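You operate a simulated robot arm through the tools that you are given. There is no shell and no other tool.

The job below is to be done with a simulated robot arm. You get a single attempt, and the scene is never put back.

TASK
Make a green rubbing of the stripes plate.
Fine: first slide the wooden tray forward, to within a hand's width of the table's edge; plate in it, paper frame on top, the whole pattern; crayon back in its hole.

It is judged by the outcome, as a careful person would: the job done as asked, and still so three seconds after it is handed in. It fails if anything else is knocked over, pushed out of place, dropped, spilled or broken.

THE ROBOT
A 6-joint arm with a two-finger parallel gripper, fixed in place. Base frame: the origin is on the floor under the middle of its stand, x ahead of it, y to its left, z up; the work surface is at about z = 0.74. Readings come in m, degrees, newtons and seconds.
It reaches about 1.313 m from its shoulder. Its first joint turns from -166.0 to 166.0 degrees. Payload 3.43 kg.
The TCP is the grasp point between the finger pads, 0.034 m short of the fingertips. In the tool frame z runs along the fingers and y along their closing line. Largest opening 0.128 m; finger width 0.024, thickness 0.012; the body of the gripper, 0.048 by 0.13 m, starts 0.096 m behind the TCP.
Orientation is told as [roll, pitch, yaw] about the base's x, y, z axes, in that order, counted from this pose: with the fingers straight down and closing along the base's y, the tool's x points along the base's -x, its y along +y and its z along -z.

THE INTERFACE
- The arm moves only by the tool send_rows. Its argument "series" is a list of rows, each a list of 7 numbers: the shift along the tool's x, y, z in m, then the turn, a rotation vector about the tool's x, y, z in degrees, then the finger opening in m, from 0 to 0.128. In form: [[x, y, z, rx, ry, rz, grip], ...]. A call has 1 to 20 rows; each row is the pose to reach, as a shift and turn from the pose commanded when the call began, along the tool's axes at that moment. Each row takes 0.2 s and may step no farther than 0.05 m and 8.6 degrees from the row before; otherwise, or with a gripper value out of range, the whole call is refused. Where a pose cannot be reached the arm comes as near as it can. A force on the tool above 40 N (or 10 N above the force at the start of the call, whichever is more), or a blocked arm, ends the call early, and 0.2 s more pass. The fingers move at their own pace (about 0.153 m/s each) and stop on an object; they squeeze with about 30 N. The grip force told is the motor's: it shows also when the fingers shut on nothing. Time passes only in rows, and 0.2 s behind the last, so rows that repeat a pose let the fingers close. The reply holds the time, the measured pose of the TCP, the force on the tool along the base axes, the opening and the grip force, in the units named above and with some noise, with the torque about the TCP (base axes, N m) and any sound that the robot's microphone picked up.
- Cameras (640 x 400 px; columns grow to the right, rows downward): "scene" is fixed at [0.2198, 0.6509, 1.4829]; the picture's right is [-0.61, -0.79, 0.00], its down [-0.66, 0.52, -0.54] and it looks along [0.43, -0.33, -0.84] (base axes); focal length 326 px, centre (320, 200). "wrist" rides on the gripper at [0.076, -0.011, -0.16] in the tool frame; the picture's right is [0.15, 0.99, 0.00], its down [-0.88, 0.13, -0.46] and it looks along [-0.45, 0.07, 0.89] (tool axes); focal length 234 px, centre (320, 200). There is no depth. A picture from a camera that has moved, and an enlarged one, comes with that camera's place and axes in the base frame and with its lens.
- snapshot(camera): a new picture of that camera. It takes no simulated time.
- enlarge(camera, box): a new picture of the part [left, top, right, bottom] of that camera's present view, enlarged. It takes no simulated time.
- hand_in(): hands the job in; it is judged then, once.

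Places have to be worked out from the pictures, the camera data and where the tool is seen. Open the gripper and draw the arm clear of the work before you hand the job in, unless the task says otherwise.

The tools are called after "Call:" by a JSON object that holds its "name" and its "arguments". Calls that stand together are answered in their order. send_rows: Moves the arm, as the interface text tells. Its arguments: {"type":"object","properties":{"series":{"type":"array","items":{"type":"array","items":{"type":"number"}}}},"required":["series"]} The other tools are called the same way: snapshot (camera) takes a picture; enlarge (camera, box) takes an enlarged picture of a part of a camera's view; hand_in () hands the job in.

At the start:

```text
time: 0.0
eef_pos: [0.3062, 0.5048, 1.0456]
ee_rot: [0.0, 0.1, 0.0]
ft_force: [-0.4, -0.6, 0.5]
wrist_torque: [-0.01, 0.0, 0.0]
grip_width: 0.1279
grip_force: 0.1
```

scene: 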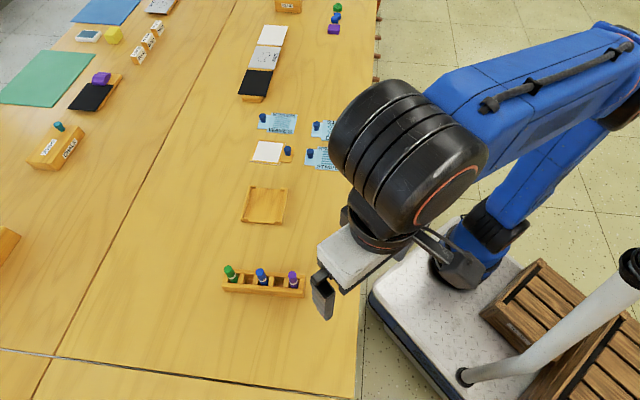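
wrist: 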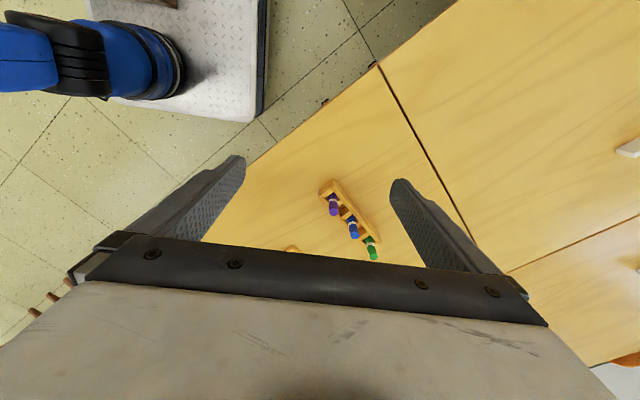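

The first pictures show a crayon block, a wooden tray, a paper frame and plates. I'll take enlarged views of the scene to identify each one.

Call:
{"name": "enlarge", "arguments": {"camera": "scene", "box": [200, 90, 360, 190]}}

Call:
{"name": "enlarge", "arguments": {"camera": "scene", "box": [200, 180, 360, 310]}}

Call:
{"name": "enlarge", "arguments": {"camera": "scene", "box": [0, 0, 200, 180]}}

Call:
{"name": "enlarge", "arguments": {"camera": "scene", "box": [210, 0, 390, 110]}}

```text
4.00 times, centred on (280, 140) of scene
camera zoom: at [0.2198, 0.6509, 1.4829], right [-0.61, -0.79, 0.0], down [-0.66, 0.52, -0.54], along [0.43, -0.33, -0.84], focal length 1303 px, centre (480, 440)
```

zoom: 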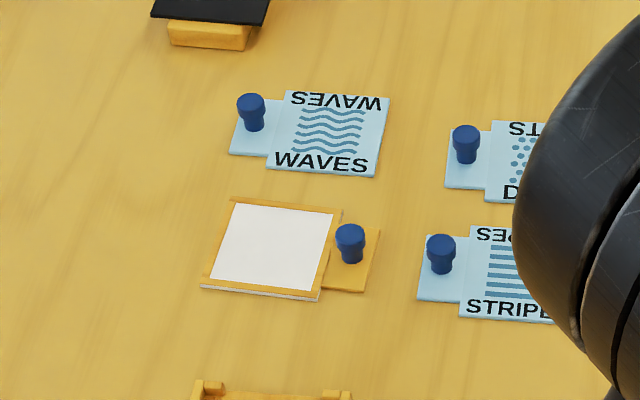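

```text
3.08 times, centred on (280, 245) of scene
camera zoom: at [0.2198, 0.6509, 1.4829], right [-0.61, -0.79, 0.0], down [-0.66, 0.52, -0.54], along [0.43, -0.33, -0.84], focal length 1002 px, centre (443, 62)
```

zoom: 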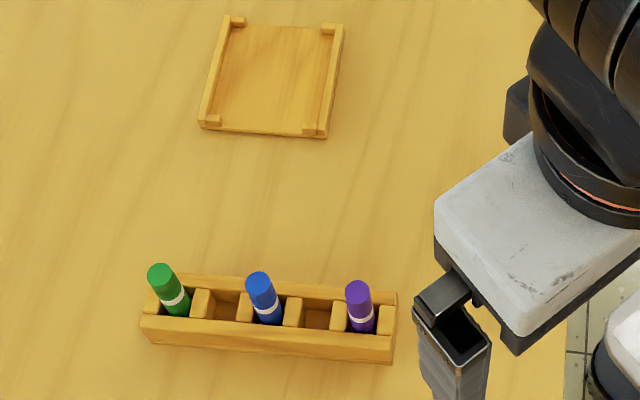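

```text
2.22 times, centred on (100, 90) of scene
camera zoom: at [0.2198, 0.6509, 1.4829], right [-0.61, -0.79, 0.0], down [-0.66, 0.52, -0.54], along [0.43, -0.33, -0.84], focal length 724 px, centre (809, 444)
```

zoom: 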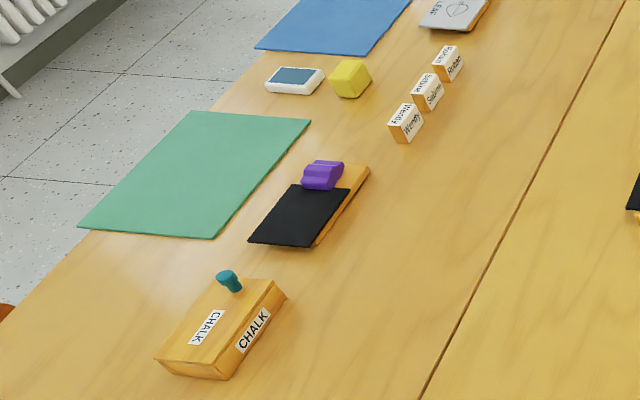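

```text
3.56 times, centred on (300, 55) of scene
camera zoom: at [0.2198, 0.6509, 1.4829], right [-0.61, -0.79, 0.0], down [-0.66, 0.52, -0.54], along [0.43, -0.33, -0.84], focal length 1158 px, centre (391, 716)
```

zoom: 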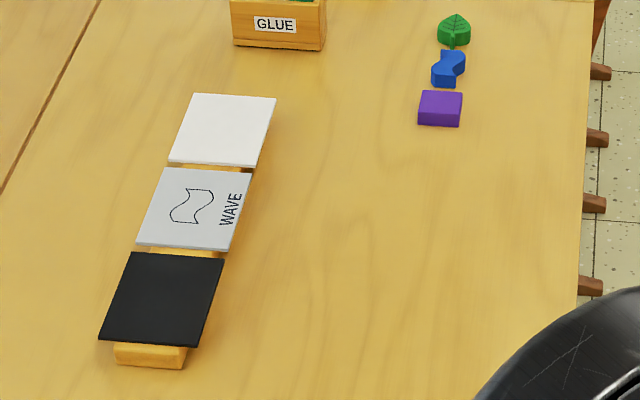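

The table edge on the robot's side runs at about 45° through (0.26, 0.52) and (1.16, -0.38). The tray is near (0.68, 0.48) and the crayon block near (0.49, 0.61). I'll stay high and shift the arm so the wrist camera can see the tray.

Call:
{"name": "send_rows", "arguments": {"series": [[-0.04, -0.01, 0, 0, 0, 0, 0.128], [-0.08, -0.02, 0, 0, 0, 0, 0.128], [-0.12, -0.03, 0, 0, 0, 0, 0.128], [-0.16, -0.04, 0, 0, 0, 0, 0.128], [-0.194, -0.045, 0, 0, 0, 0, 0.128], [-0.194, -0.045, 0, 0, 0, 0, 0.128]]}}

Call:
{"name": "snapshot", "arguments": {"camera": "wrist"}}

Call:
{"name": "snapshot", "arguments": {"camera": "scene"}}

```text
time: 1.4
eef_pos: [0.5016, 0.4594, 1.0462]
ee_rot: [-0.1, 0.1, 0.0]
ft_force: [0.1, 0.5, -0.4]
wrist_torque: [0.03, 0.0, -0.01]
grip_width: 0.128
grip_force: 0.1
```

```text
taken
camera wrist: at [0.4248, 0.4481, 1.2064], right [-0.15, 0.99, 0.0], down [0.88, 0.13, 0.46], along [0.45, 0.07, -0.89], focal length 234 px, centre (320, 200)
```

wrist: 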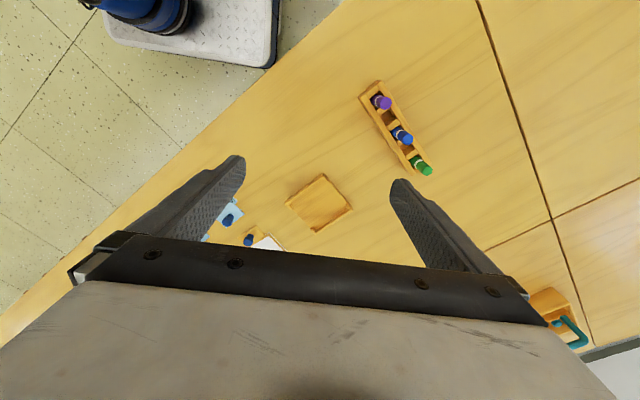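

```text
taken
```

scene: 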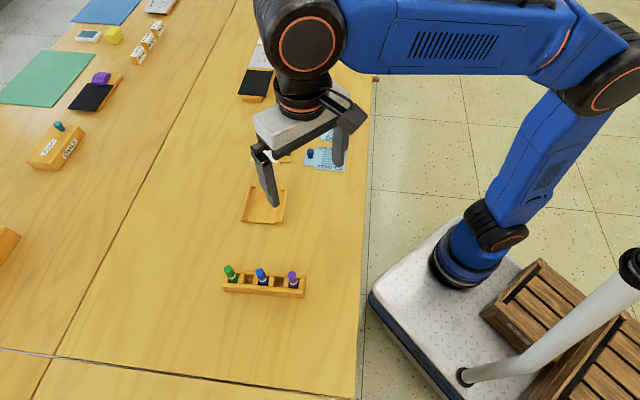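

The arm tracks well and the wrist camera now sees the tray and block. I'll enlarge both to measure them.

Call:
{"name": "enlarge", "arguments": {"camera": "wrist", "box": [270, 160, 366, 240]}}

Call:
{"name": "enlarge", "arguments": {"camera": "wrist", "box": [340, 70, 450, 190]}}

Call:
{"name": "enlarge", "arguments": {"camera": "scene", "box": [290, 120, 370, 180]}}

```text
5.00 times, centred on (318, 200) of wrist
camera zoom: at [0.4248, 0.4481, 1.2064], right [-0.15, 0.99, 0.0], down [0.88, 0.13, 0.46], along [0.45, 0.07, -0.89], focal length 1171 px, centre (330, 200)
```

zoom: 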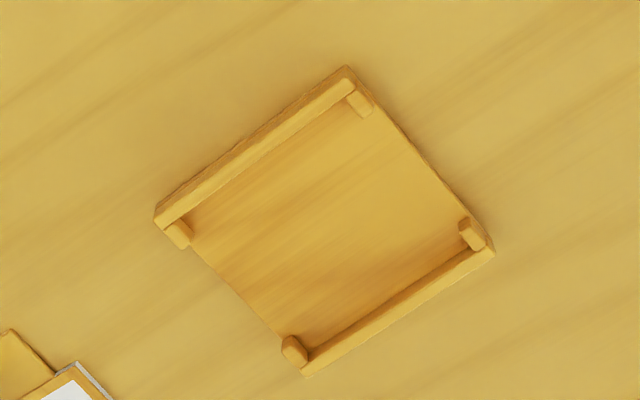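

```text
3.33 times, centred on (395, 130) of wrist
camera zoom: at [0.4248, 0.4481, 1.2064], right [-0.15, 0.99, 0.0], down [0.88, 0.13, 0.46], along [0.45, 0.07, -0.89], focal length 781 px, centre (70, 433)
```

zoom: 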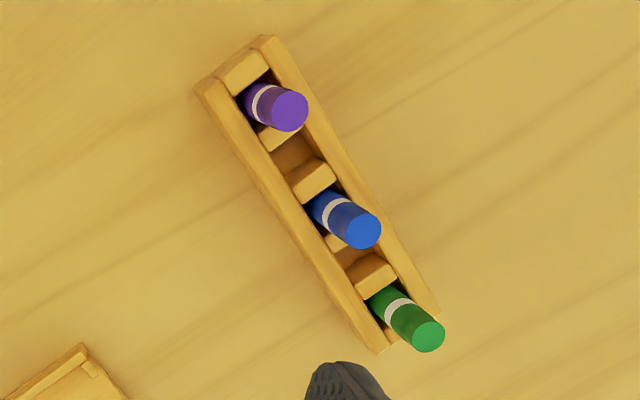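

```text
6.67 times, centred on (330, 150) of scene
camera zoom: at [0.2198, 0.6509, 1.4829], right [-0.61, -0.79, 0.0], down [-0.66, 0.52, -0.54], along [0.43, -0.33, -0.84], focal length 2172 px, centre (253, 533)
```

zoom: 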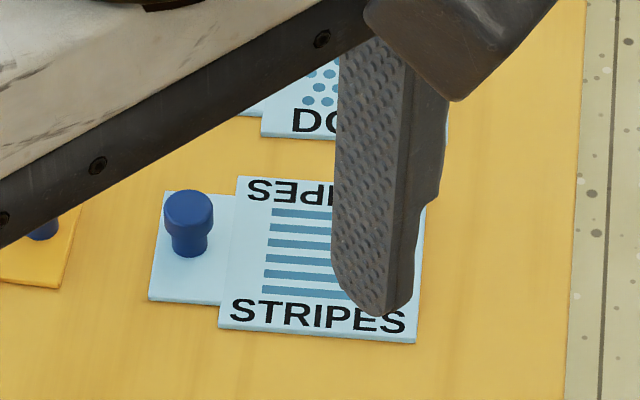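

The tray is about 0.11 m square and centred near (0.677, 0.485). Its rails run parallel to the table edge, its open ends lie along the edge, and the gap to the edge is about 0.21 m. I'll turn the tool to yaw 45° and move above the far side of the tray.

Call:
{"name": "send_rows", "arguments": {"series": [[-0.04, 0.0153, 0, 0, 0, -7.5, 0.1], [-0.08, 0.0306, 0, 0, 0, -15, 0.09], [-0.12, 0.046, 0, 0, 0, -22.5, 0.08], [-0.16, 0.061, 0, 0, 0, -30, 0.08], [-0.2, 0.076, 0, 0, 0, -37.5, 0.08], [-0.2414, 0.0916, 0, 0, 0, -45, 0.08], [-0.2414, 0.0916, 0, 0, 0, -45, 0.08]]}}

Call:
{"name": "snapshot", "arguments": {"camera": "wrist"}}

Call:
{"name": "snapshot", "arguments": {"camera": "scene"}}

```text
time: 3.0
eef_pos: [0.7426, 0.5494, 1.0465]
ee_rot: [0.0, 0.1, 45.0]
ft_force: [-0.2, 0.2, -1.2]
wrist_torque: [0.01, 0.03, 0.0]
grip_width: 0.08
grip_force: 0.1
```

```text
taken
camera wrist: at [0.6959, 0.4879, 1.2065], right [-0.8, 0.6, 0.0], down [0.53, 0.72, 0.46], along [0.27, 0.37, -0.89], focal length 234 px, centre (320, 200)
```

wrist: 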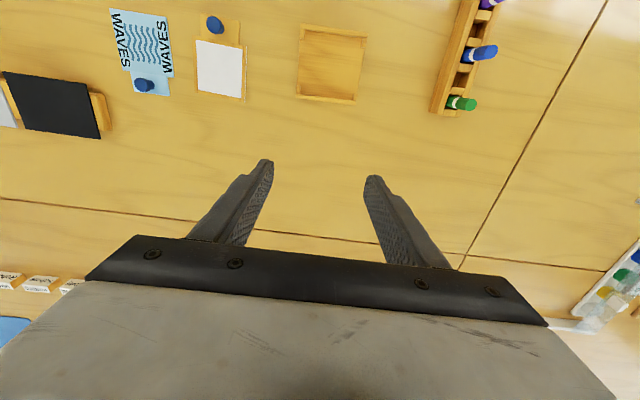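

```text
taken
```

scene: 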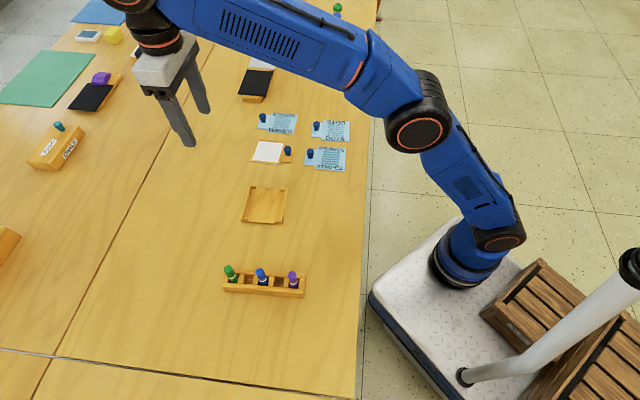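

The plates are now unobstructed in the scene view. I'll enlarge them to get accurate positions before sliding the tray.

Call:
{"name": "enlarge", "arguments": {"camera": "scene", "box": [240, 100, 368, 180]}}

Call:
{"name": "enlarge", "arguments": {"camera": "wrist", "box": [280, 10, 390, 110]}}

Call:
{"name": "enlarge", "arguments": {"camera": "wrist", "box": [400, 0, 512, 120]}}

Call:
{"name": "enlarge", "arguments": {"camera": "wrist", "box": [100, 0, 260, 110]}}

```text
5.00 times, centred on (304, 140) of scene
camera zoom: at [0.2198, 0.6509, 1.4829], right [-0.61, -0.79, 0.0], down [-0.66, 0.52, -0.54], along [0.43, -0.33, -0.84], focal length 1629 px, centre (400, 500)
```

zoom: 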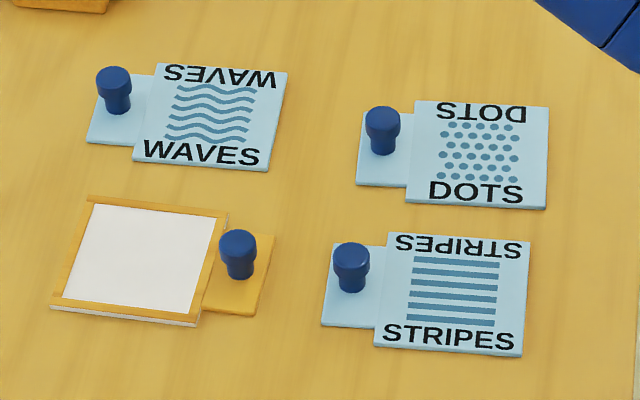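

```text
4.00 times, centred on (335, 60) of wrist
camera zoom: at [0.6959, 0.4879, 1.2065], right [-0.8, 0.6, 0.0], down [0.53, 0.72, 0.46], along [0.27, 0.37, -0.89], focal length 937 px, centre (260, 760)
```

zoom: 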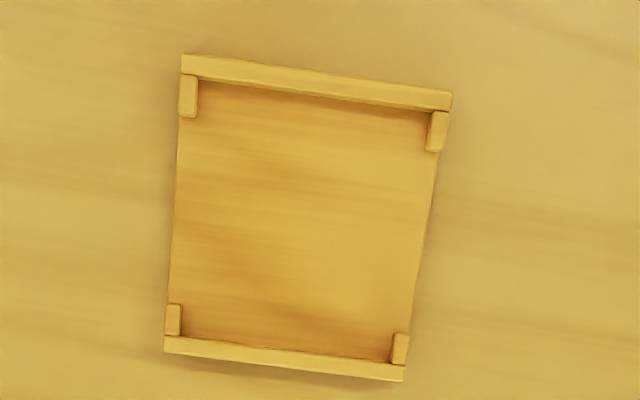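

```text
3.33 times, centred on (456, 60) of wrist
camera zoom: at [0.6959, 0.4879, 1.2065], right [-0.8, 0.6, 0.0], down [0.53, 0.72, 0.46], along [0.27, 0.37, -0.89], focal length 781 px, centre (-133, 667)
```

zoom: 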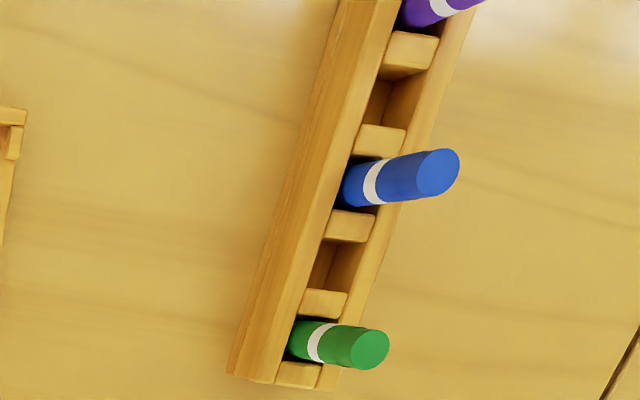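

```text
3.64 times, centred on (180, 55) of wrist
camera zoom: at [0.6959, 0.4879, 1.2065], right [-0.8, 0.6, 0.0], down [0.53, 0.72, 0.46], along [0.27, 0.37, -0.89], focal length 852 px, centre (829, 727)
```

zoom: 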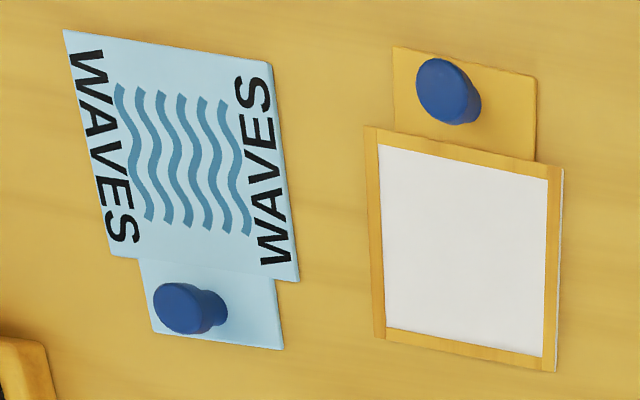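

The tray spans roughly n = 0.762–0.871 measured perpendicular to the edge, which lies at n ≈ 0.552. I'll lower the open fingers just behind its far rail.

Call:
{"name": "send_rows", "arguments": {"series": [[0, 0.004, 0.045, 0, 0, 0, 0.08], [0, 0.004, 0.09, 0, 0, 0, 0.08], [0, 0.004, 0.135, 0, 0, 0, 0.08], [0, 0.004, 0.18, 0, 0, 0, 0.08], [0, 0.004, 0.22, 0, 0, 0, 0.08], [0, 0.004, 0.245, 0, 0, 0, 0.08], [0, 0.004, 0.255, 0, 0, 0, 0.08], [0, 0.004, 0.262, 0, 0, 0, 0.08], [0, 0.004, 0.266, 0, 0, 0, 0.08]]}}

Call:
{"name": "snapshot", "arguments": {"camera": "wrist"}}

Call:
{"name": "snapshot", "arguments": {"camera": "scene"}}

```text
time: 5.0
eef_pos: [0.7394, 0.5544, 0.7788]
ee_rot: [-0.1, 0.0, 45.0]
ft_force: [-0.9, 0.6, -0.4]
wrist_torque: [0.0, -0.01, -0.01]
grip_width: 0.08
grip_force: 0.0
```

```text
taken
camera wrist: at [0.6932, 0.4917, 0.9391], right [-0.8, 0.6, 0.0], down [0.53, 0.71, 0.46], along [0.27, 0.37, -0.89], focal length 234 px, centre (320, 200)
```

wrist: 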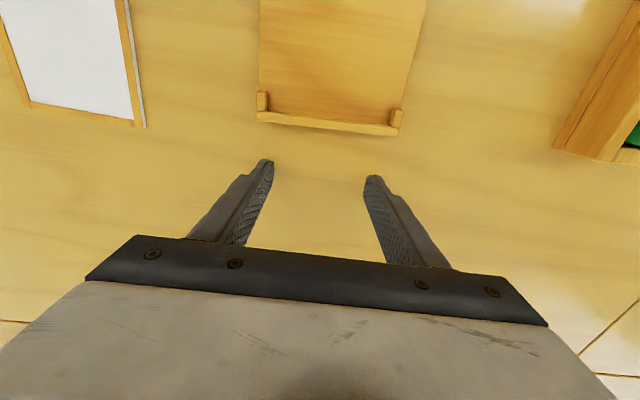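

```text
taken
```

scene: 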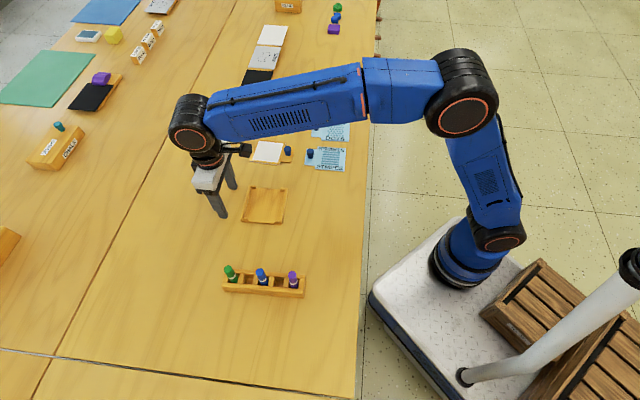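

The fingers are at table level behind the tray with nothing touching. I'll push slowly toward the table edge.

Call:
{"name": "send_rows", "arguments": {"series": [[0.01, 0, 0, 0, 0, 0, 0.08], [0.018, 0, 0, 0, 0, 0, 0.08], [0.024, 0, 0, 0, 0, 0, 0.08], [0.03, 0, 0, 0, 0, 0, 0.08], [0.036, 0, 0, 0, 0, 0, 0.08], [0.044, 0, 0, 0, 0, 0, 0.08], [0.052, 0, 0, 0, 0, 0, 0.08], [0.06, 0, 0, 0, 0, 0, 0.08], [0.068, 0, 0, 0, 0, 0, 0.08], [0.076, 0, 0, 0, 0, 0, 0.08], [0.084, 0, 0, 0, 0, 0, 0.08], [0.092, 0, 0, 0, 0, 0, 0.08], [0.1, 0, 0, 0, 0, 0, 0.08], [0.108, 0, 0, 0, 0, 0, 0.08], [0.116, 0, 0, 0, 0, 0, 0.08], [0.124, 0, 0, 0, 0, 0, 0.08], [0.132, 0, 0, 0, 0, 0, 0.08], [0.14, 0, 0, 0, 0, 0, 0.08], [0.145, 0, 0, 0, 0, 0, 0.08], [0.15, 0, 0, 0, 0, 0, 0.08]]}}

Call:
{"name": "snapshot", "arguments": {"camera": "wrist"}}

Call:
{"name": "snapshot", "arguments": {"camera": "scene"}}

```text
time: 9.2
eef_pos: [0.6323, 0.4469, 0.7809]
ee_rot: [0.0, 0.0, 45.0]
ft_force: [1.5, 0.2, 0.2]
wrist_torque: [0.0, -0.02, 0.03]
grip_width: 0.0799
grip_force: 0.0
```

```text
taken
camera wrist: at [0.5869, 0.3857, 0.9393], right [-0.8, 0.6, 0.0], down [0.53, 0.71, 0.46], along [0.27, 0.37, -0.89], focal length 234 px, centre (320, 200)
```

wrist: 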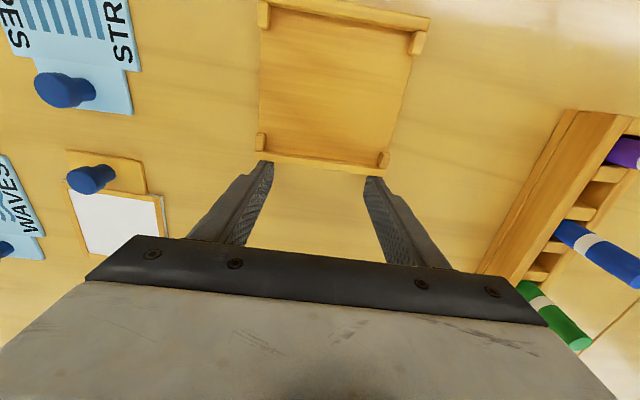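

```text
taken
```

scene: 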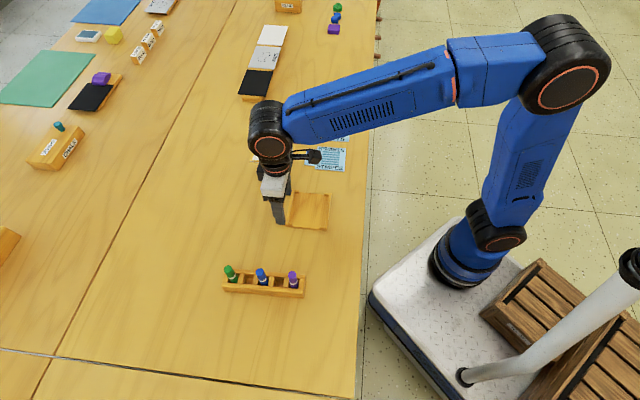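

The tray now sits with its near face about 0.09 m from the edge. I'll check that in an enlarged view before the last push.

Call:
{"name": "enlarge", "arguments": {"camera": "scene", "box": [270, 180, 390, 255]}}

Call:
{"name": "enlarge", "arguments": {"camera": "wrist", "box": [230, 0, 450, 200]}}

```text
5.33 times, centred on (330, 218) of scene
camera zoom: at [0.2198, 0.6509, 1.4829], right [-0.61, -0.79, 0.0], down [-0.66, 0.52, -0.54], along [0.43, -0.33, -0.84], focal length 1738 px, centre (267, 107)
```

zoom: 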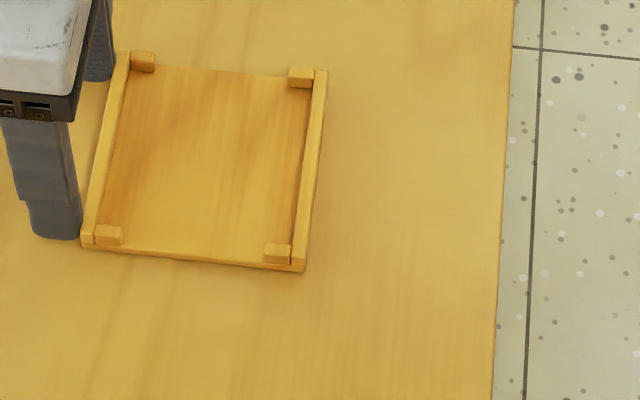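

```text
2.00 times, centred on (340, 100) of wrist
camera zoom: at [0.5869, 0.3857, 0.9393], right [-0.8, 0.6, 0.0], down [0.53, 0.71, 0.46], along [0.27, 0.37, -0.89], focal length 468 px, centre (280, 400)
```

zoom: 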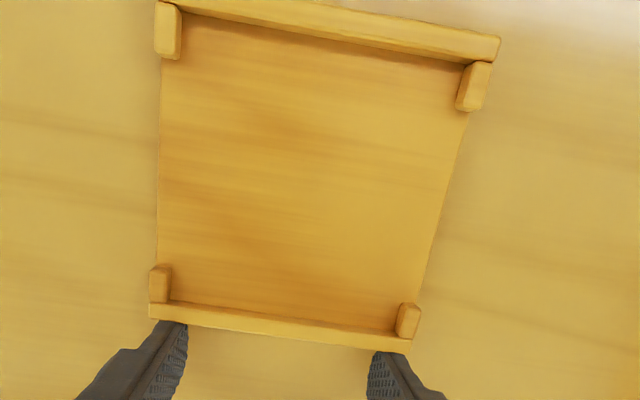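

The picture confirms a gap of about 0.09 m. I'll push another 0.045 m, then back off and rise.

Call:
{"name": "send_rows", "arguments": {"series": [[0.007, 0, 0, 0, 0, 0, 0.08], [0.014, 0, 0, 0, 0, 0, 0.08], [0.021, 0, 0, 0, 0, 0, 0.08], [0.028, 0, 0, 0, 0, 0, 0.08], [0.034, 0, 0, 0, 0, 0, 0.08], [0.039, 0, 0, 0, 0, 0, 0.08], [0.043, 0, 0, 0, 0, 0, 0.08], [0.045, 0, 0, 0, 0, 0, 0.08], [0.045, 0, 0, 0, 0, 0, 0.08], [0.035, 0, 0, 0, 0, 0, 0.08], [0.02, 0, 0, 0, 0, 0, 0.08], [0.005, 0, -0.03, 0, 0, 0, 0.08], [0.005, 0, -0.07, 0, 0, 0, 0.08], [0.005, 0, -0.11, 0, 0, 0, 0.08], [0.005, 0, -0.15, 0, 0, 0, 0.08], [0.005, 0, -0.15, 0, 0, 0, 0.08]]}}

Call:
{"name": "snapshot", "arguments": {"camera": "wrist"}}

Call:
{"name": "snapshot", "arguments": {"camera": "scene"}}

Call:
{"name": "enlarge", "arguments": {"camera": "scene", "box": [270, 180, 390, 255]}}

```text
time: 12.6
eef_pos: [0.6281, 0.4455, 0.9297]
ee_rot: [0.0, 0.0, 45.0]
ft_force: [0.0, 0.2, -0.4]
wrist_torque: [0.0, 0.03, -0.01]
grip_width: 0.0804
grip_force: 0.1
```

```text
taken
camera wrist: at [0.5827, 0.3827, 1.0892], right [-0.8, 0.6, 0.0], down [0.53, 0.71, 0.46], along [0.27, 0.37, -0.89], focal length 234 px, centre (320, 200)
```

wrist: 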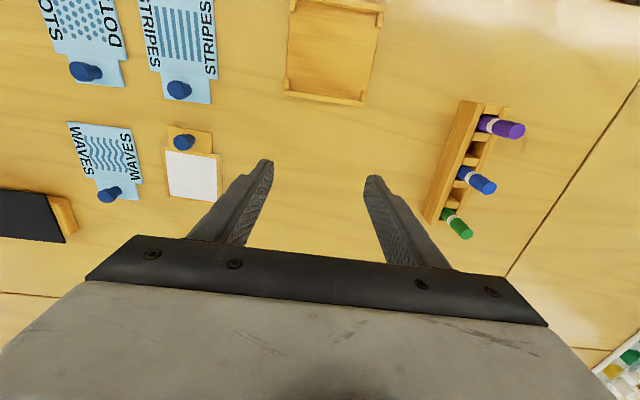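

```text
taken
```

scene: 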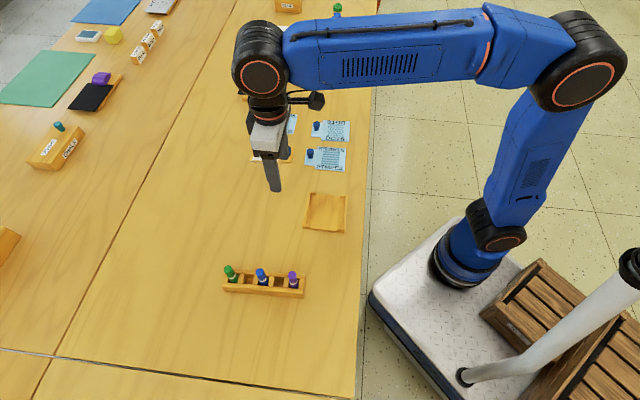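

```text
5.33 times, centred on (330, 218) of scene
camera zoom: at [0.2198, 0.6509, 1.4829], right [-0.61, -0.79, 0.0], down [-0.66, 0.52, -0.54], along [0.43, -0.33, -0.84], focal length 1738 px, centre (267, 107)
```

zoom: 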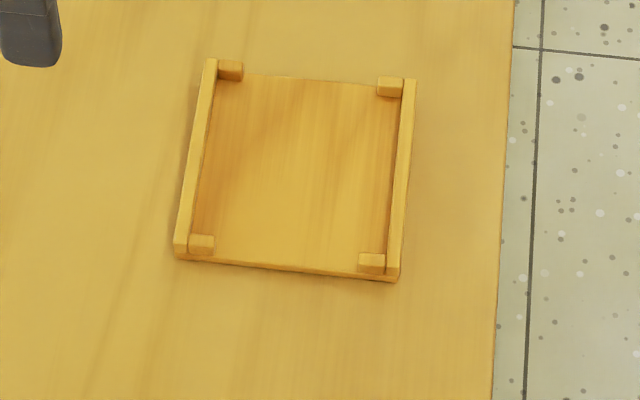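

The gap is now about 0.05 m and the tray is square to the edge, centred near (0.554, 0.367). Next I'll move above the stripes plate's knob near (0.737, 0.289) and turn to yaw -45° so the fingers close along the tab direction.

Call:
{"name": "send_rows", "arguments": {"series": [[0.003, -0.016, -0.005, 0, 0, 7.5, 0.08], [0.006, -0.032, -0.01, 0, 0, 15, 0.07], [0.009, -0.048, -0.01, 0, 0, 22.5, 0.06], [0.012, -0.064, -0.01, 0, 0, 30, 0.06], [0.015, -0.08, -0.01, 0, 0, 37.5, 0.06], [0.018, -0.096, -0.01, 0, 0, 45, 0.06], [0.021, -0.112, -0.01, 0, 0, 52.5, 0.06], [0.024, -0.128, -0.01, 0, 0, 60, 0.06], [0.027, -0.144, -0.01, 0, 0, 67.5, 0.06], [0.03, -0.16, -0.01, 0, 0, 75, 0.06], [0.032, -0.175, -0.01, 0, 0, 82.5, 0.06], [0.0336, -0.1877, -0.01, 0, 0, 90, 0.06], [0.0336, -0.1877, -0.01, 0, 0, 90, 0.06]]}}

Call:
{"name": "snapshot", "arguments": {"camera": "wrist"}}

Call:
{"name": "snapshot", "arguments": {"camera": "scene"}}

```text
time: 15.4
eef_pos: [0.7394, 0.2875, 0.9395]
ee_rot: [0.0, 0.0, -45.1]
ft_force: [-0.2, 0.6, -0.4]
wrist_torque: [-0.02, 0.0, 0.01]
grip_width: 0.0601
grip_force: 0.0
```

```text
taken
camera wrist: at [0.6767, 0.3329, 1.0993], right [0.6, 0.8, 0.0], down [0.71, -0.53, 0.46], along [0.37, -0.27, -0.89], focal length 234 px, centre (320, 200)
```

wrist: 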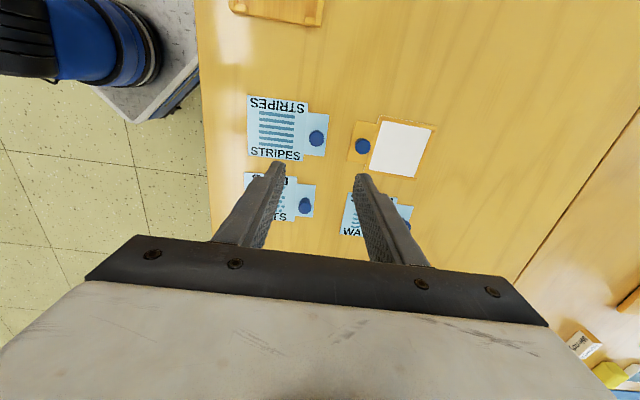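

```text
taken
```

scene: 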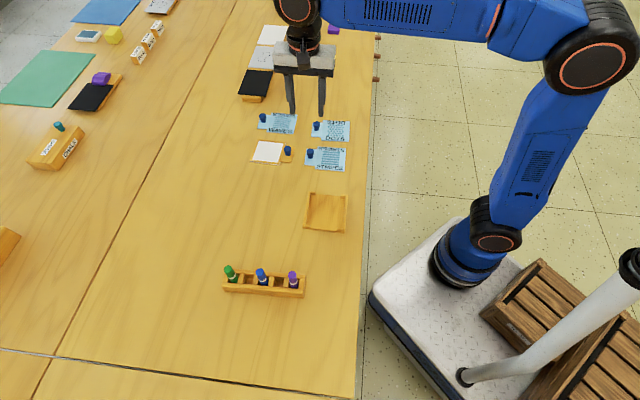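

All three plates and the frame show clearly here. I'll enlarge to locate the stripes knob precisely.

Call:
{"name": "enlarge", "arguments": {"camera": "wrist", "box": [236, 80, 346, 180]}}

Call:
{"name": "enlarge", "arguments": {"camera": "wrist", "box": [340, 100, 450, 190]}}

Call:
{"name": "enlarge", "arguments": {"camera": "wrist", "box": [180, 0, 340, 60]}}

```text
4.00 times, centred on (291, 130) of wrist
camera zoom: at [0.6767, 0.3329, 1.0993], right [0.6, 0.8, 0.0], down [0.71, -0.53, 0.46], along [0.37, -0.27, -0.89], focal length 937 px, centre (436, 480)
```

zoom: 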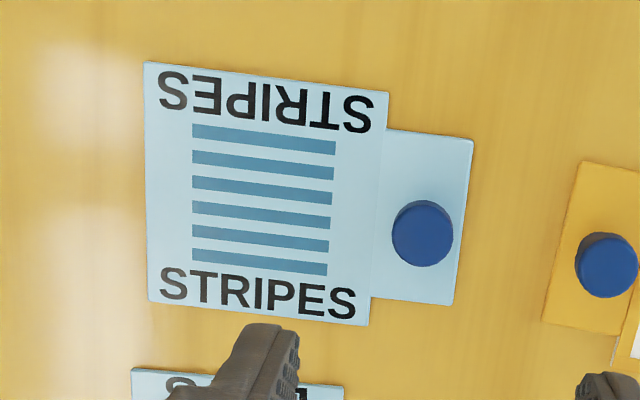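

```text
4.44 times, centred on (395, 145) of wrist
camera zoom: at [0.6767, 0.3329, 1.0993], right [0.6, 0.8, 0.0], down [0.71, -0.53, 0.46], along [0.37, -0.27, -0.89], focal length 1041 px, centre (-13, 444)
```

zoom: 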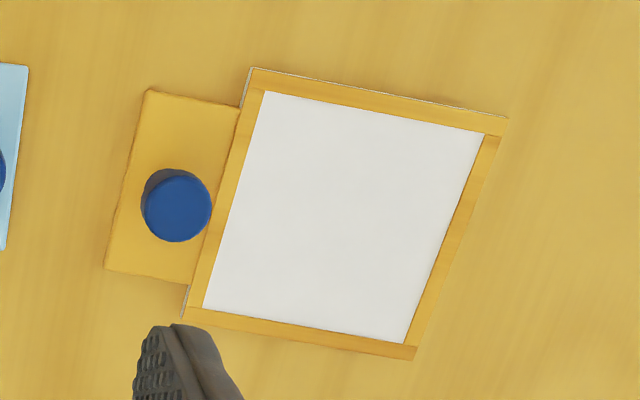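

```text
4.00 times, centred on (260, 30) of wrist
camera zoom: at [0.6767, 0.3329, 1.0993], right [0.6, 0.8, 0.0], down [0.71, -0.53, 0.46], along [0.37, -0.27, -0.89], focal length 937 px, centre (560, 880)
```

zoom: 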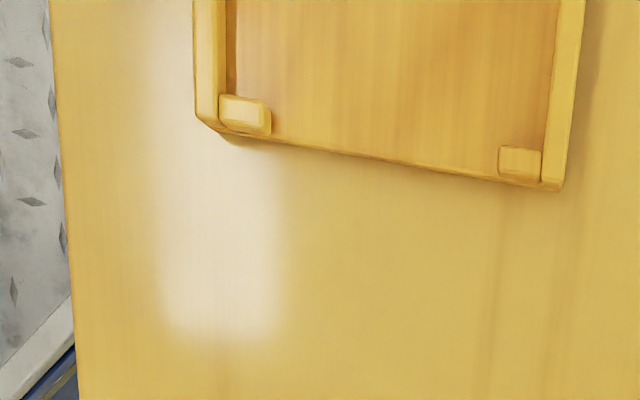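

The stripes knob is at about n=0.7195, e=0.316, which is roughly (0.732, 0.285). The plate is turned about 1.8° counter-clockwise. I'll align over the knob, narrow the fingers and descend partway to check.

Call:
{"name": "send_rows", "arguments": {"series": [[0.0035, -0.0066, 0.03, 0, 0, 0, 0.05], [0.0035, -0.0066, 0.06, 0, 0, 0, 0.045], [0.0035, -0.0066, 0.09, 0, 0, 0, 0.045], [0.0035, -0.0066, 0.11, 0, 0, 0, 0.045], [0.0035, -0.0066, 0.11, 0, 0, 0, 0.045]]}}

Call:
{"name": "snapshot", "arguments": {"camera": "wrist"}}

Call:
{"name": "enlarge", "arguments": {"camera": "wrist", "box": [240, 60, 420, 220]}}

Call:
{"name": "enlarge", "arguments": {"camera": "scene", "box": [260, 90, 388, 170]}}

```text
time: 16.6
eef_pos: [0.7314, 0.2848, 0.8296]
ee_rot: [0.0, 0.0, -45.0]
ft_force: [0.6, 0.6, -0.2]
wrist_torque: [-0.02, 0.0, 0.01]
grip_width: 0.0453
grip_force: 0.1
```

```text
taken
camera wrist: at [0.6697, 0.3303, 0.9894], right [0.6, 0.8, 0.0], down [0.71, -0.53, 0.46], along [0.37, -0.27, -0.89], focal length 234 px, centre (320, 200)
```

wrist: 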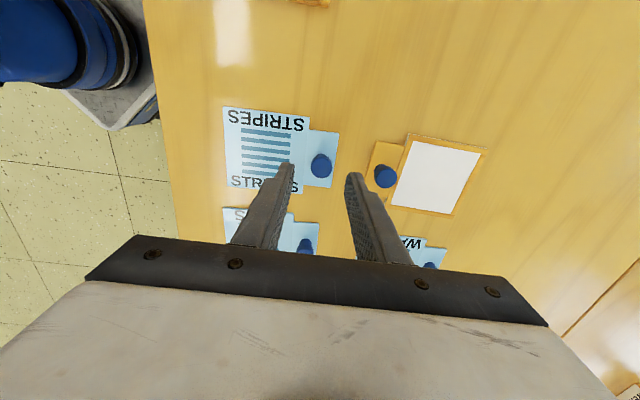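

```text
2.50 times, centred on (330, 140) of wrist
camera zoom: at [0.6697, 0.3303, 0.9894], right [0.6, 0.8, 0.0], down [0.71, -0.53, 0.46], along [0.37, -0.27, -0.89], focal length 585 px, centre (295, 350)
```

zoom: 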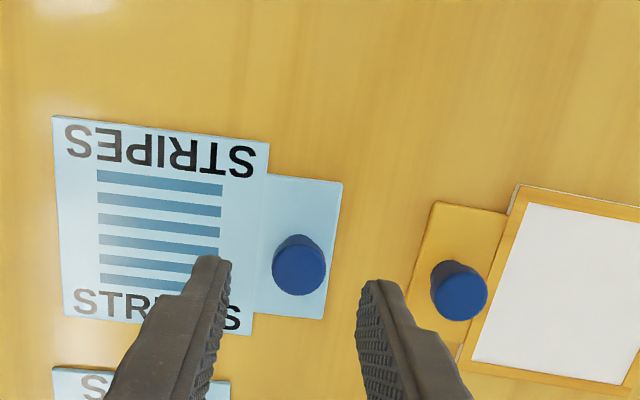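

```text
5.00 times, centred on (324, 130) of scene
camera zoom: at [0.2198, 0.6509, 1.4829], right [-0.61, -0.79, 0.0], down [-0.66, 0.52, -0.54], along [0.43, -0.33, -0.84], focal length 1629 px, centre (300, 550)
```

zoom: 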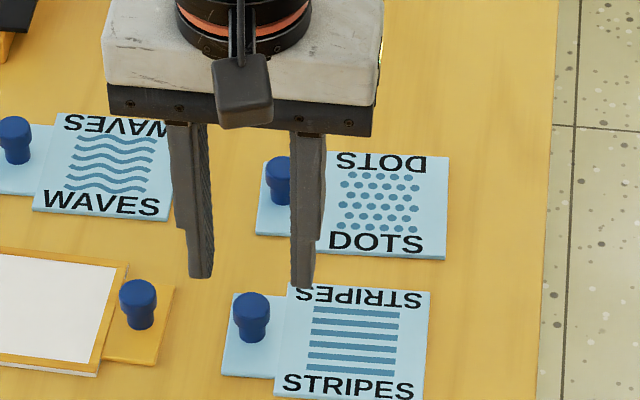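

The knob is within about 2 mm of the finger centre. I'll make that small correction, go down to just above the tab and close.

Call:
{"name": "send_rows", "arguments": {"series": [[-0.001, 0.001, 0.02, 0, 0, 0, 0.045], [-0.002, 0.002, 0.035, 0, 0, 0, 0.045], [-0.002, 0.002, 0.044, 0, 0, 0, 0.045], [-0.002, 0.002, 0.048, 0, 0, 0, 0.045], [-0.002, 0.002, 0.048, 0, 0, 0, 0.045], [-0.002, 0.002, 0.048, 0, 0, 0, 0.03], [-0.002, 0.002, 0.048, 0, 0, 0, 0.015], [-0.002, 0.002, 0.048, 0, 0, 0, 0.01], [-0.002, 0.002, 0.048, 0, 0, 0, 0.01]]}}

Call:
{"name": "enlarge", "arguments": {"camera": "wrist", "box": [220, 60, 420, 220]}}

Call:
{"name": "enlarge", "arguments": {"camera": "scene", "box": [260, 100, 388, 180]}}

```text
time: 18.6
eef_pos: [0.7342, 0.2862, 0.7809]
ee_rot: [0.1, 0.1, -45.1]
ft_force: [0.1, 0.2, 0.2]
wrist_torque: [0.03, -0.01, -0.01]
grip_width: 0.02
grip_force: 30.2
```

```text
2.50 times, centred on (320, 140) of wrist
camera zoom: at [0.6726, 0.3307, 0.9415], right [0.6, 0.8, 0.0], down [0.71, -0.53, 0.46], along [0.37, -0.27, -0.89], focal length 585 px, centre (320, 350)
```

zoom: 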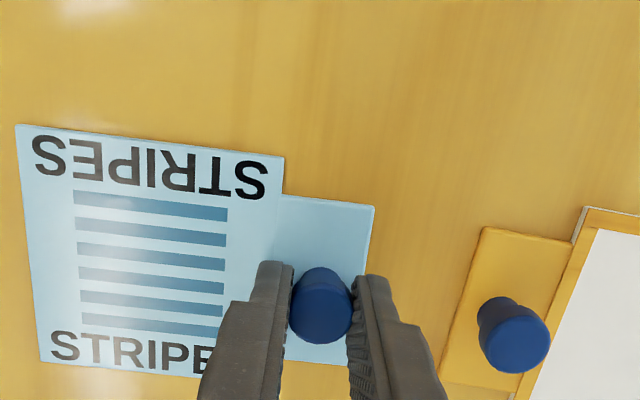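

```text
5.00 times, centred on (324, 140) of scene
camera zoom: at [0.2198, 0.6509, 1.4829], right [-0.61, -0.79, 0.0], down [-0.66, 0.52, -0.54], along [0.43, -0.33, -0.84], focal length 1629 px, centre (300, 500)
```

zoom: 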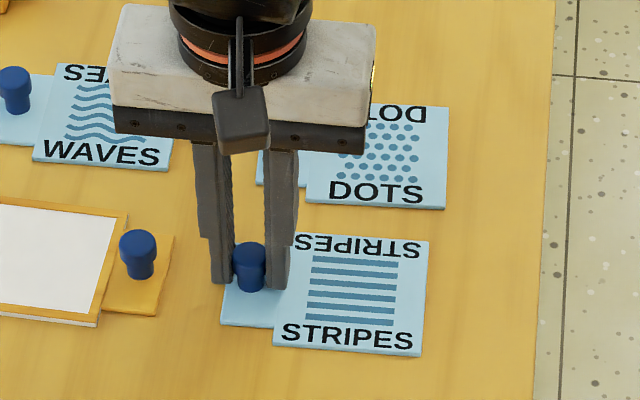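

The knob is gripped (0.020 m, 30 N). I'll lift gently and check that the plate hangs level.

Call:
{"name": "send_rows", "arguments": {"series": [[0, 0, -0.005, 0, 0, 0, 0.01], [0, 0, -0.015, 0, 0, 0, 0.01], [0, 0, -0.035, 0, 0, 0, 0.01], [0, 0, -0.06, 0, 0, 0, 0.01], [0, 0, -0.09, 0, 0, 0, 0.01], [0, 0, -0.12, 0, 0, 0, 0.01], [0, 0, -0.12, 0, 0, 0, 0.01]]}}

Call:
{"name": "snapshot", "arguments": {"camera": "wrist"}}

Call:
{"name": "enlarge", "arguments": {"camera": "scene", "box": [240, 60, 400, 180]}}

```text
time: 20.2
eef_pos: [0.7338, 0.2866, 0.9022]
ee_rot: [-0.1, 0.1, -45.0]
ft_force: [0.1, 0.4, -1.2]
wrist_torque: [0.01, -0.03, 0.01]
grip_width: 0.0202
grip_force: 30.2
```

```text
taken
camera wrist: at [0.6728, 0.3311, 1.062], right [0.6, 0.8, 0.0], down [0.71, -0.53, 0.46], along [0.37, -0.27, -0.89], focal length 234 px, centre (320, 200)
```

wrist: 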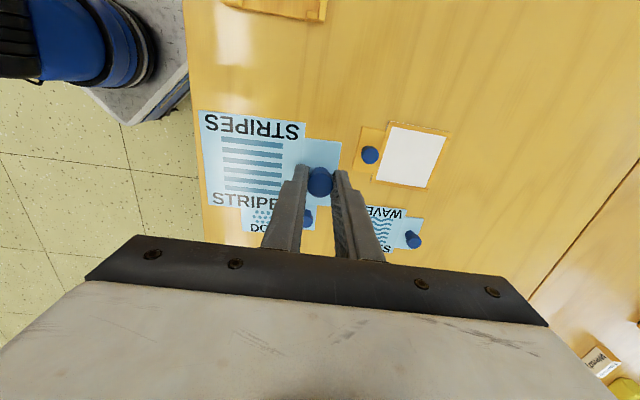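

```text
3.33 times, centred on (320, 120) of scene
camera zoom: at [0.2198, 0.6509, 1.4829], right [-0.61, -0.79, 0.0], down [-0.66, 0.52, -0.54], along [0.43, -0.33, -0.84], focal length 1086 px, centre (320, 467)
```

zoom: 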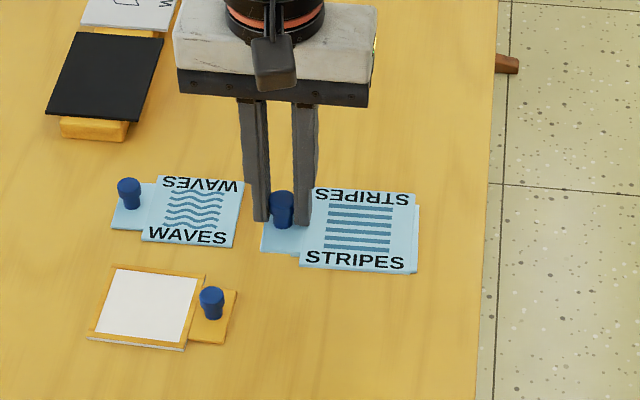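

The plate is held level. I'll carry it over the tray and turn it about 88° so the tab points along the tray's open end, on the crayon-block side.

Call:
{"name": "send_rows", "arguments": {"series": [[0.02, -0.006, 0, 0, 0, -7.35, 0.01], [0.041, -0.012, 0, 0, 0, -14.7, 0.01], [0.061, -0.018, 0, 0, 0, -22.05, 0.01], [0.082, -0.024, 0, 0, 0, -29.4, 0.01], [0.102, -0.03, 0, 0, 0, -36.75, 0.01], [0.122, -0.035, 0, 0, 0, -44.1, 0.01], [0.143, -0.041, 0, 0, 0, -51.45, 0.01], [0.163, -0.047, 0, 0, 0, -58.8, 0.01], [0.184, -0.053, 0, 0, 0, -66.15, 0.01], [0.204, -0.058, 0, 0, 0, -73.5, 0.01], [0.225, -0.064, 0, 0, 0, -80.85, 0.01], [0.2448, -0.0695, 0, 0, 0, -88.2, 0.01], [0.2448, -0.0695, 0, 0, 0, -88.2, 0.01], [0.2448, -0.0695, 0.03, 0, 0, -88.2, 0.01], [0.2448, -0.0695, 0.05, 0, 0, -88.2, 0.01], [0.2448, -0.0695, 0.05, 0, 0, -88.2, 0.01]]}}

Call:
{"name": "snapshot", "arguments": {"camera": "wrist"}}

Call:
{"name": "enlarge", "arguments": {"camera": "scene", "box": [240, 150, 400, 250]}}

```text
time: 23.6
eef_pos: [0.5124, 0.4098, 0.8497]
ee_rot: [0.0, 0.0, 43.2]
ft_force: [-0.5, -0.5, -0.3]
wrist_torque: [0.0, 0.0, 0.0]
grip_width: 0.0201
grip_force: 29.9
```

```text
taken
camera wrist: at [0.4648, 0.3494, 1.0106], right [-0.78, 0.62, 0.0], down [0.55, 0.7, 0.46], along [0.28, 0.36, -0.89], focal length 234 px, centre (320, 200)
```

wrist: 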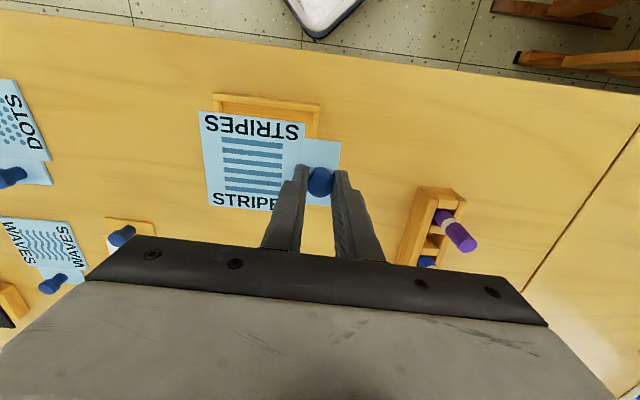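

```text
4.00 times, centred on (320, 200) of scene
camera zoom: at [0.2198, 0.6509, 1.4829], right [-0.61, -0.79, 0.0], down [-0.66, 0.52, -0.54], along [0.43, -0.33, -0.84], focal length 1303 px, centre (320, 200)
```

zoom: 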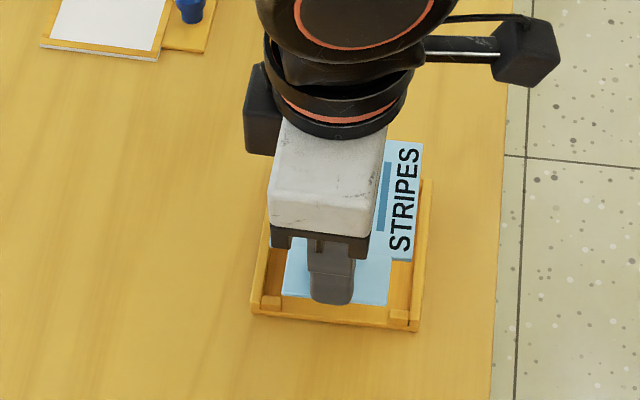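

The plate is above the tray. I'll enlarge the wrist view to compare the plate's edges with the rails before lowering.

Call:
{"name": "enlarge", "arguments": {"camera": "wrist", "box": [190, 80, 350, 220]}}

Call:
{"name": "enlarge", "arguments": {"camera": "scene", "box": [290, 180, 360, 240]}}

```text
2.86 times, centred on (270, 150) of wrist
camera zoom: at [0.4648, 0.3494, 1.0106], right [-0.78, 0.62, 0.0], down [0.55, 0.7, 0.46], along [0.28, 0.36, -0.89], focal length 669 px, centre (463, 343)
```

zoom: 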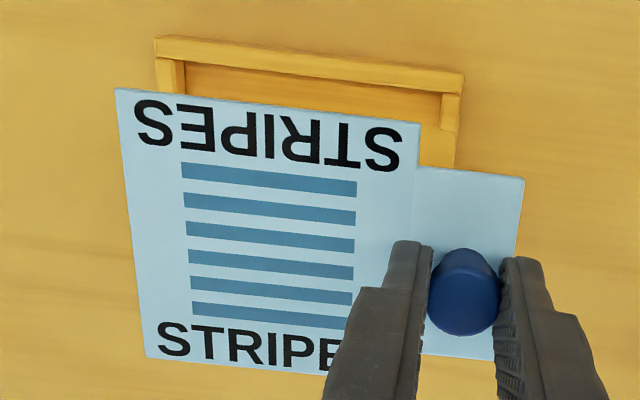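

```text
6.67 times, centred on (325, 210) of scene
camera zoom: at [0.2198, 0.6509, 1.4829], right [-0.61, -0.79, 0.0], down [-0.66, 0.52, -0.54], along [0.43, -0.33, -0.84], focal length 2172 px, centre (287, 133)
```

zoom: 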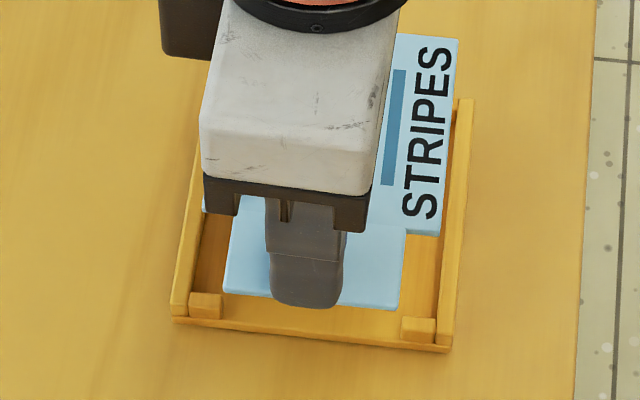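

Plate and tray look parallel to within about 0.3°, with centres matching within 2 mm. I'll lower to just above the rails and check again.

Call:
{"name": "send_rows", "arguments": {"series": [[0, 0, 0.015, 0, 0, 0, 0.01], [0, 0, 0.03, 0, 0, 0, 0.01], [0, 0, 0.04, 0, 0, 0, 0.01], [0, 0, 0.04, 0, 0, 0, 0.01]]}}

Call:
{"name": "enlarge", "arguments": {"camera": "wrist", "box": [180, 80, 380, 240]}}

Call:
{"name": "enlarge", "arguments": {"camera": "scene", "box": [290, 180, 360, 240]}}

```text
time: 24.6
eef_pos: [0.5123, 0.4099, 0.8107]
ee_rot: [0.0, 0.0, 43.3]
ft_force: [-0.2, -0.8, -0.3]
wrist_torque: [-0.01, 0.0, -0.03]
grip_width: 0.02
grip_force: 29.7
```

```text
2.50 times, centred on (280, 160) of wrist
camera zoom: at [0.4643, 0.3489, 0.9706], right [-0.78, 0.62, 0.0], down [0.55, 0.7, 0.46], along [0.28, 0.36, -0.89], focal length 585 px, centre (420, 300)
```

zoom: 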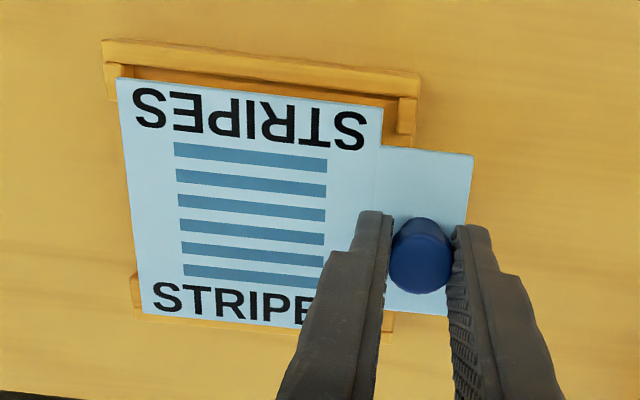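

```text
6.67 times, centred on (325, 210) of scene
camera zoom: at [0.2198, 0.6509, 1.4829], right [-0.61, -0.79, 0.0], down [-0.66, 0.52, -0.54], along [0.43, -0.33, -0.84], focal length 2172 px, centre (287, 133)
```

zoom: 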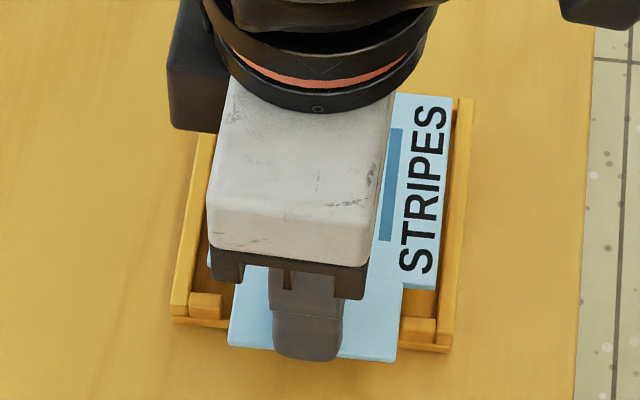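

The plate sits about 1.5 mm toward the near rail. I'll correct that and lower slowly, watching for floor contact.

Call:
{"name": "send_rows", "arguments": {"series": [[-0.0015, 0, 0.006, 0, 0, 0, 0.01], [-0.0015, 0, 0.012, 0, 0, 0, 0.01], [-0.0015, 0, 0.016, 0, 0, 0, 0.01], [-0.0015, 0, 0.019, 0, 0, 0, 0.01], [-0.0015, 0, 0.021, 0, 0, 0, 0.01], [-0.0015, 0, 0.021, 0, 0, 0, 0.01]]}}

Call:
{"name": "enlarge", "arguments": {"camera": "wrist", "box": [180, 80, 380, 240]}}

Call:
{"name": "enlarge", "arguments": {"camera": "scene", "box": [290, 180, 360, 240]}}

```text
time: 26.0
eef_pos: [0.5135, 0.4111, 0.791]
ee_rot: [0.0, 0.0, 43.2]
ft_force: [-0.3, -0.7, -0.6]
wrist_torque: [0.02, -0.02, -0.03]
grip_width: 0.0203
grip_force: 30.0
```

```text
2.50 times, centred on (280, 160) of wrist
camera zoom: at [0.4656, 0.35, 0.9506], right [-0.78, 0.62, 0.0], down [0.55, 0.7, 0.46], along [0.28, 0.36, -0.89], focal length 585 px, centre (420, 300)
```

zoom: 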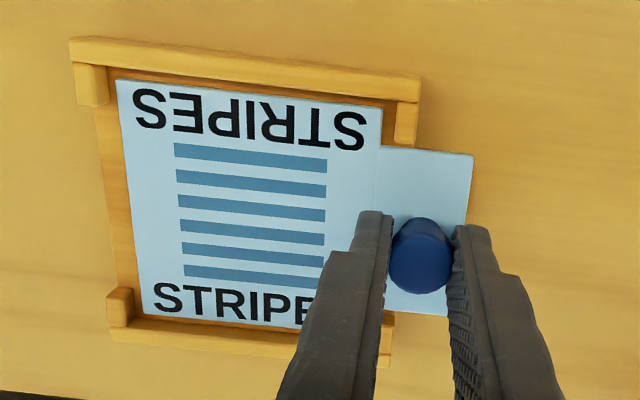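

```text
6.67 times, centred on (325, 210) of scene
camera zoom: at [0.2198, 0.6509, 1.4829], right [-0.61, -0.79, 0.0], down [-0.66, 0.52, -0.54], along [0.43, -0.33, -0.84], focal length 2172 px, centre (287, 133)
```

zoom: 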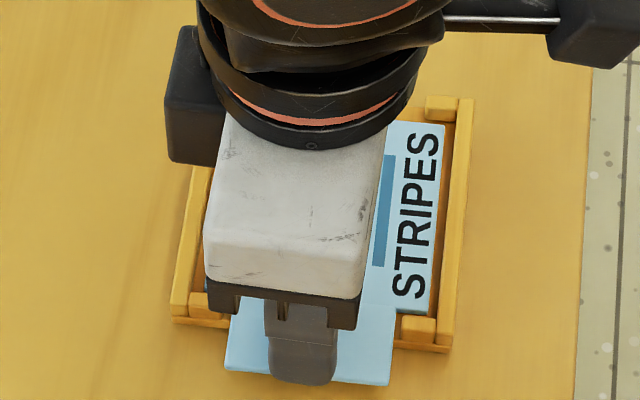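

The plate is now down between the rails and looks centred, with no contact force yet. I'll lower the last few millimetres.

Call:
{"name": "send_rows", "arguments": {"series": [[0, 0, 0.002, 0, 0, 0, 0.01], [0, 0, 0.004, 0, 0, 0, 0.01], [0, 0, 0.0055, 0, 0, 0, 0.01], [0, 0, 0.0055, 0, 0, 0, 0.01]]}}

Call:
{"name": "enlarge", "arguments": {"camera": "wrist", "box": [180, 80, 380, 240]}}

```text
time: 27.0
eef_pos: [0.5138, 0.4111, 0.7862]
ee_rot: [0.0, -0.2, 43.1]
ft_force: [-3.6, 6.4, 29.4]
wrist_torque: [0.11, 0.02, -0.02]
grip_width: 0.0205
grip_force: 29.9
```

```text
2.50 times, centred on (280, 160) of wrist
camera zoom: at [0.4647, 0.3499, 0.9459], right [-0.78, 0.62, 0.0], down [0.55, 0.7, 0.46], along [0.28, 0.36, -0.89], focal length 585 px, centre (420, 300)
```

zoom: 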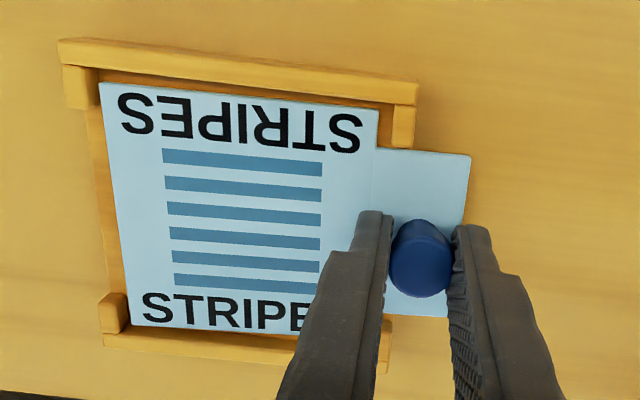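

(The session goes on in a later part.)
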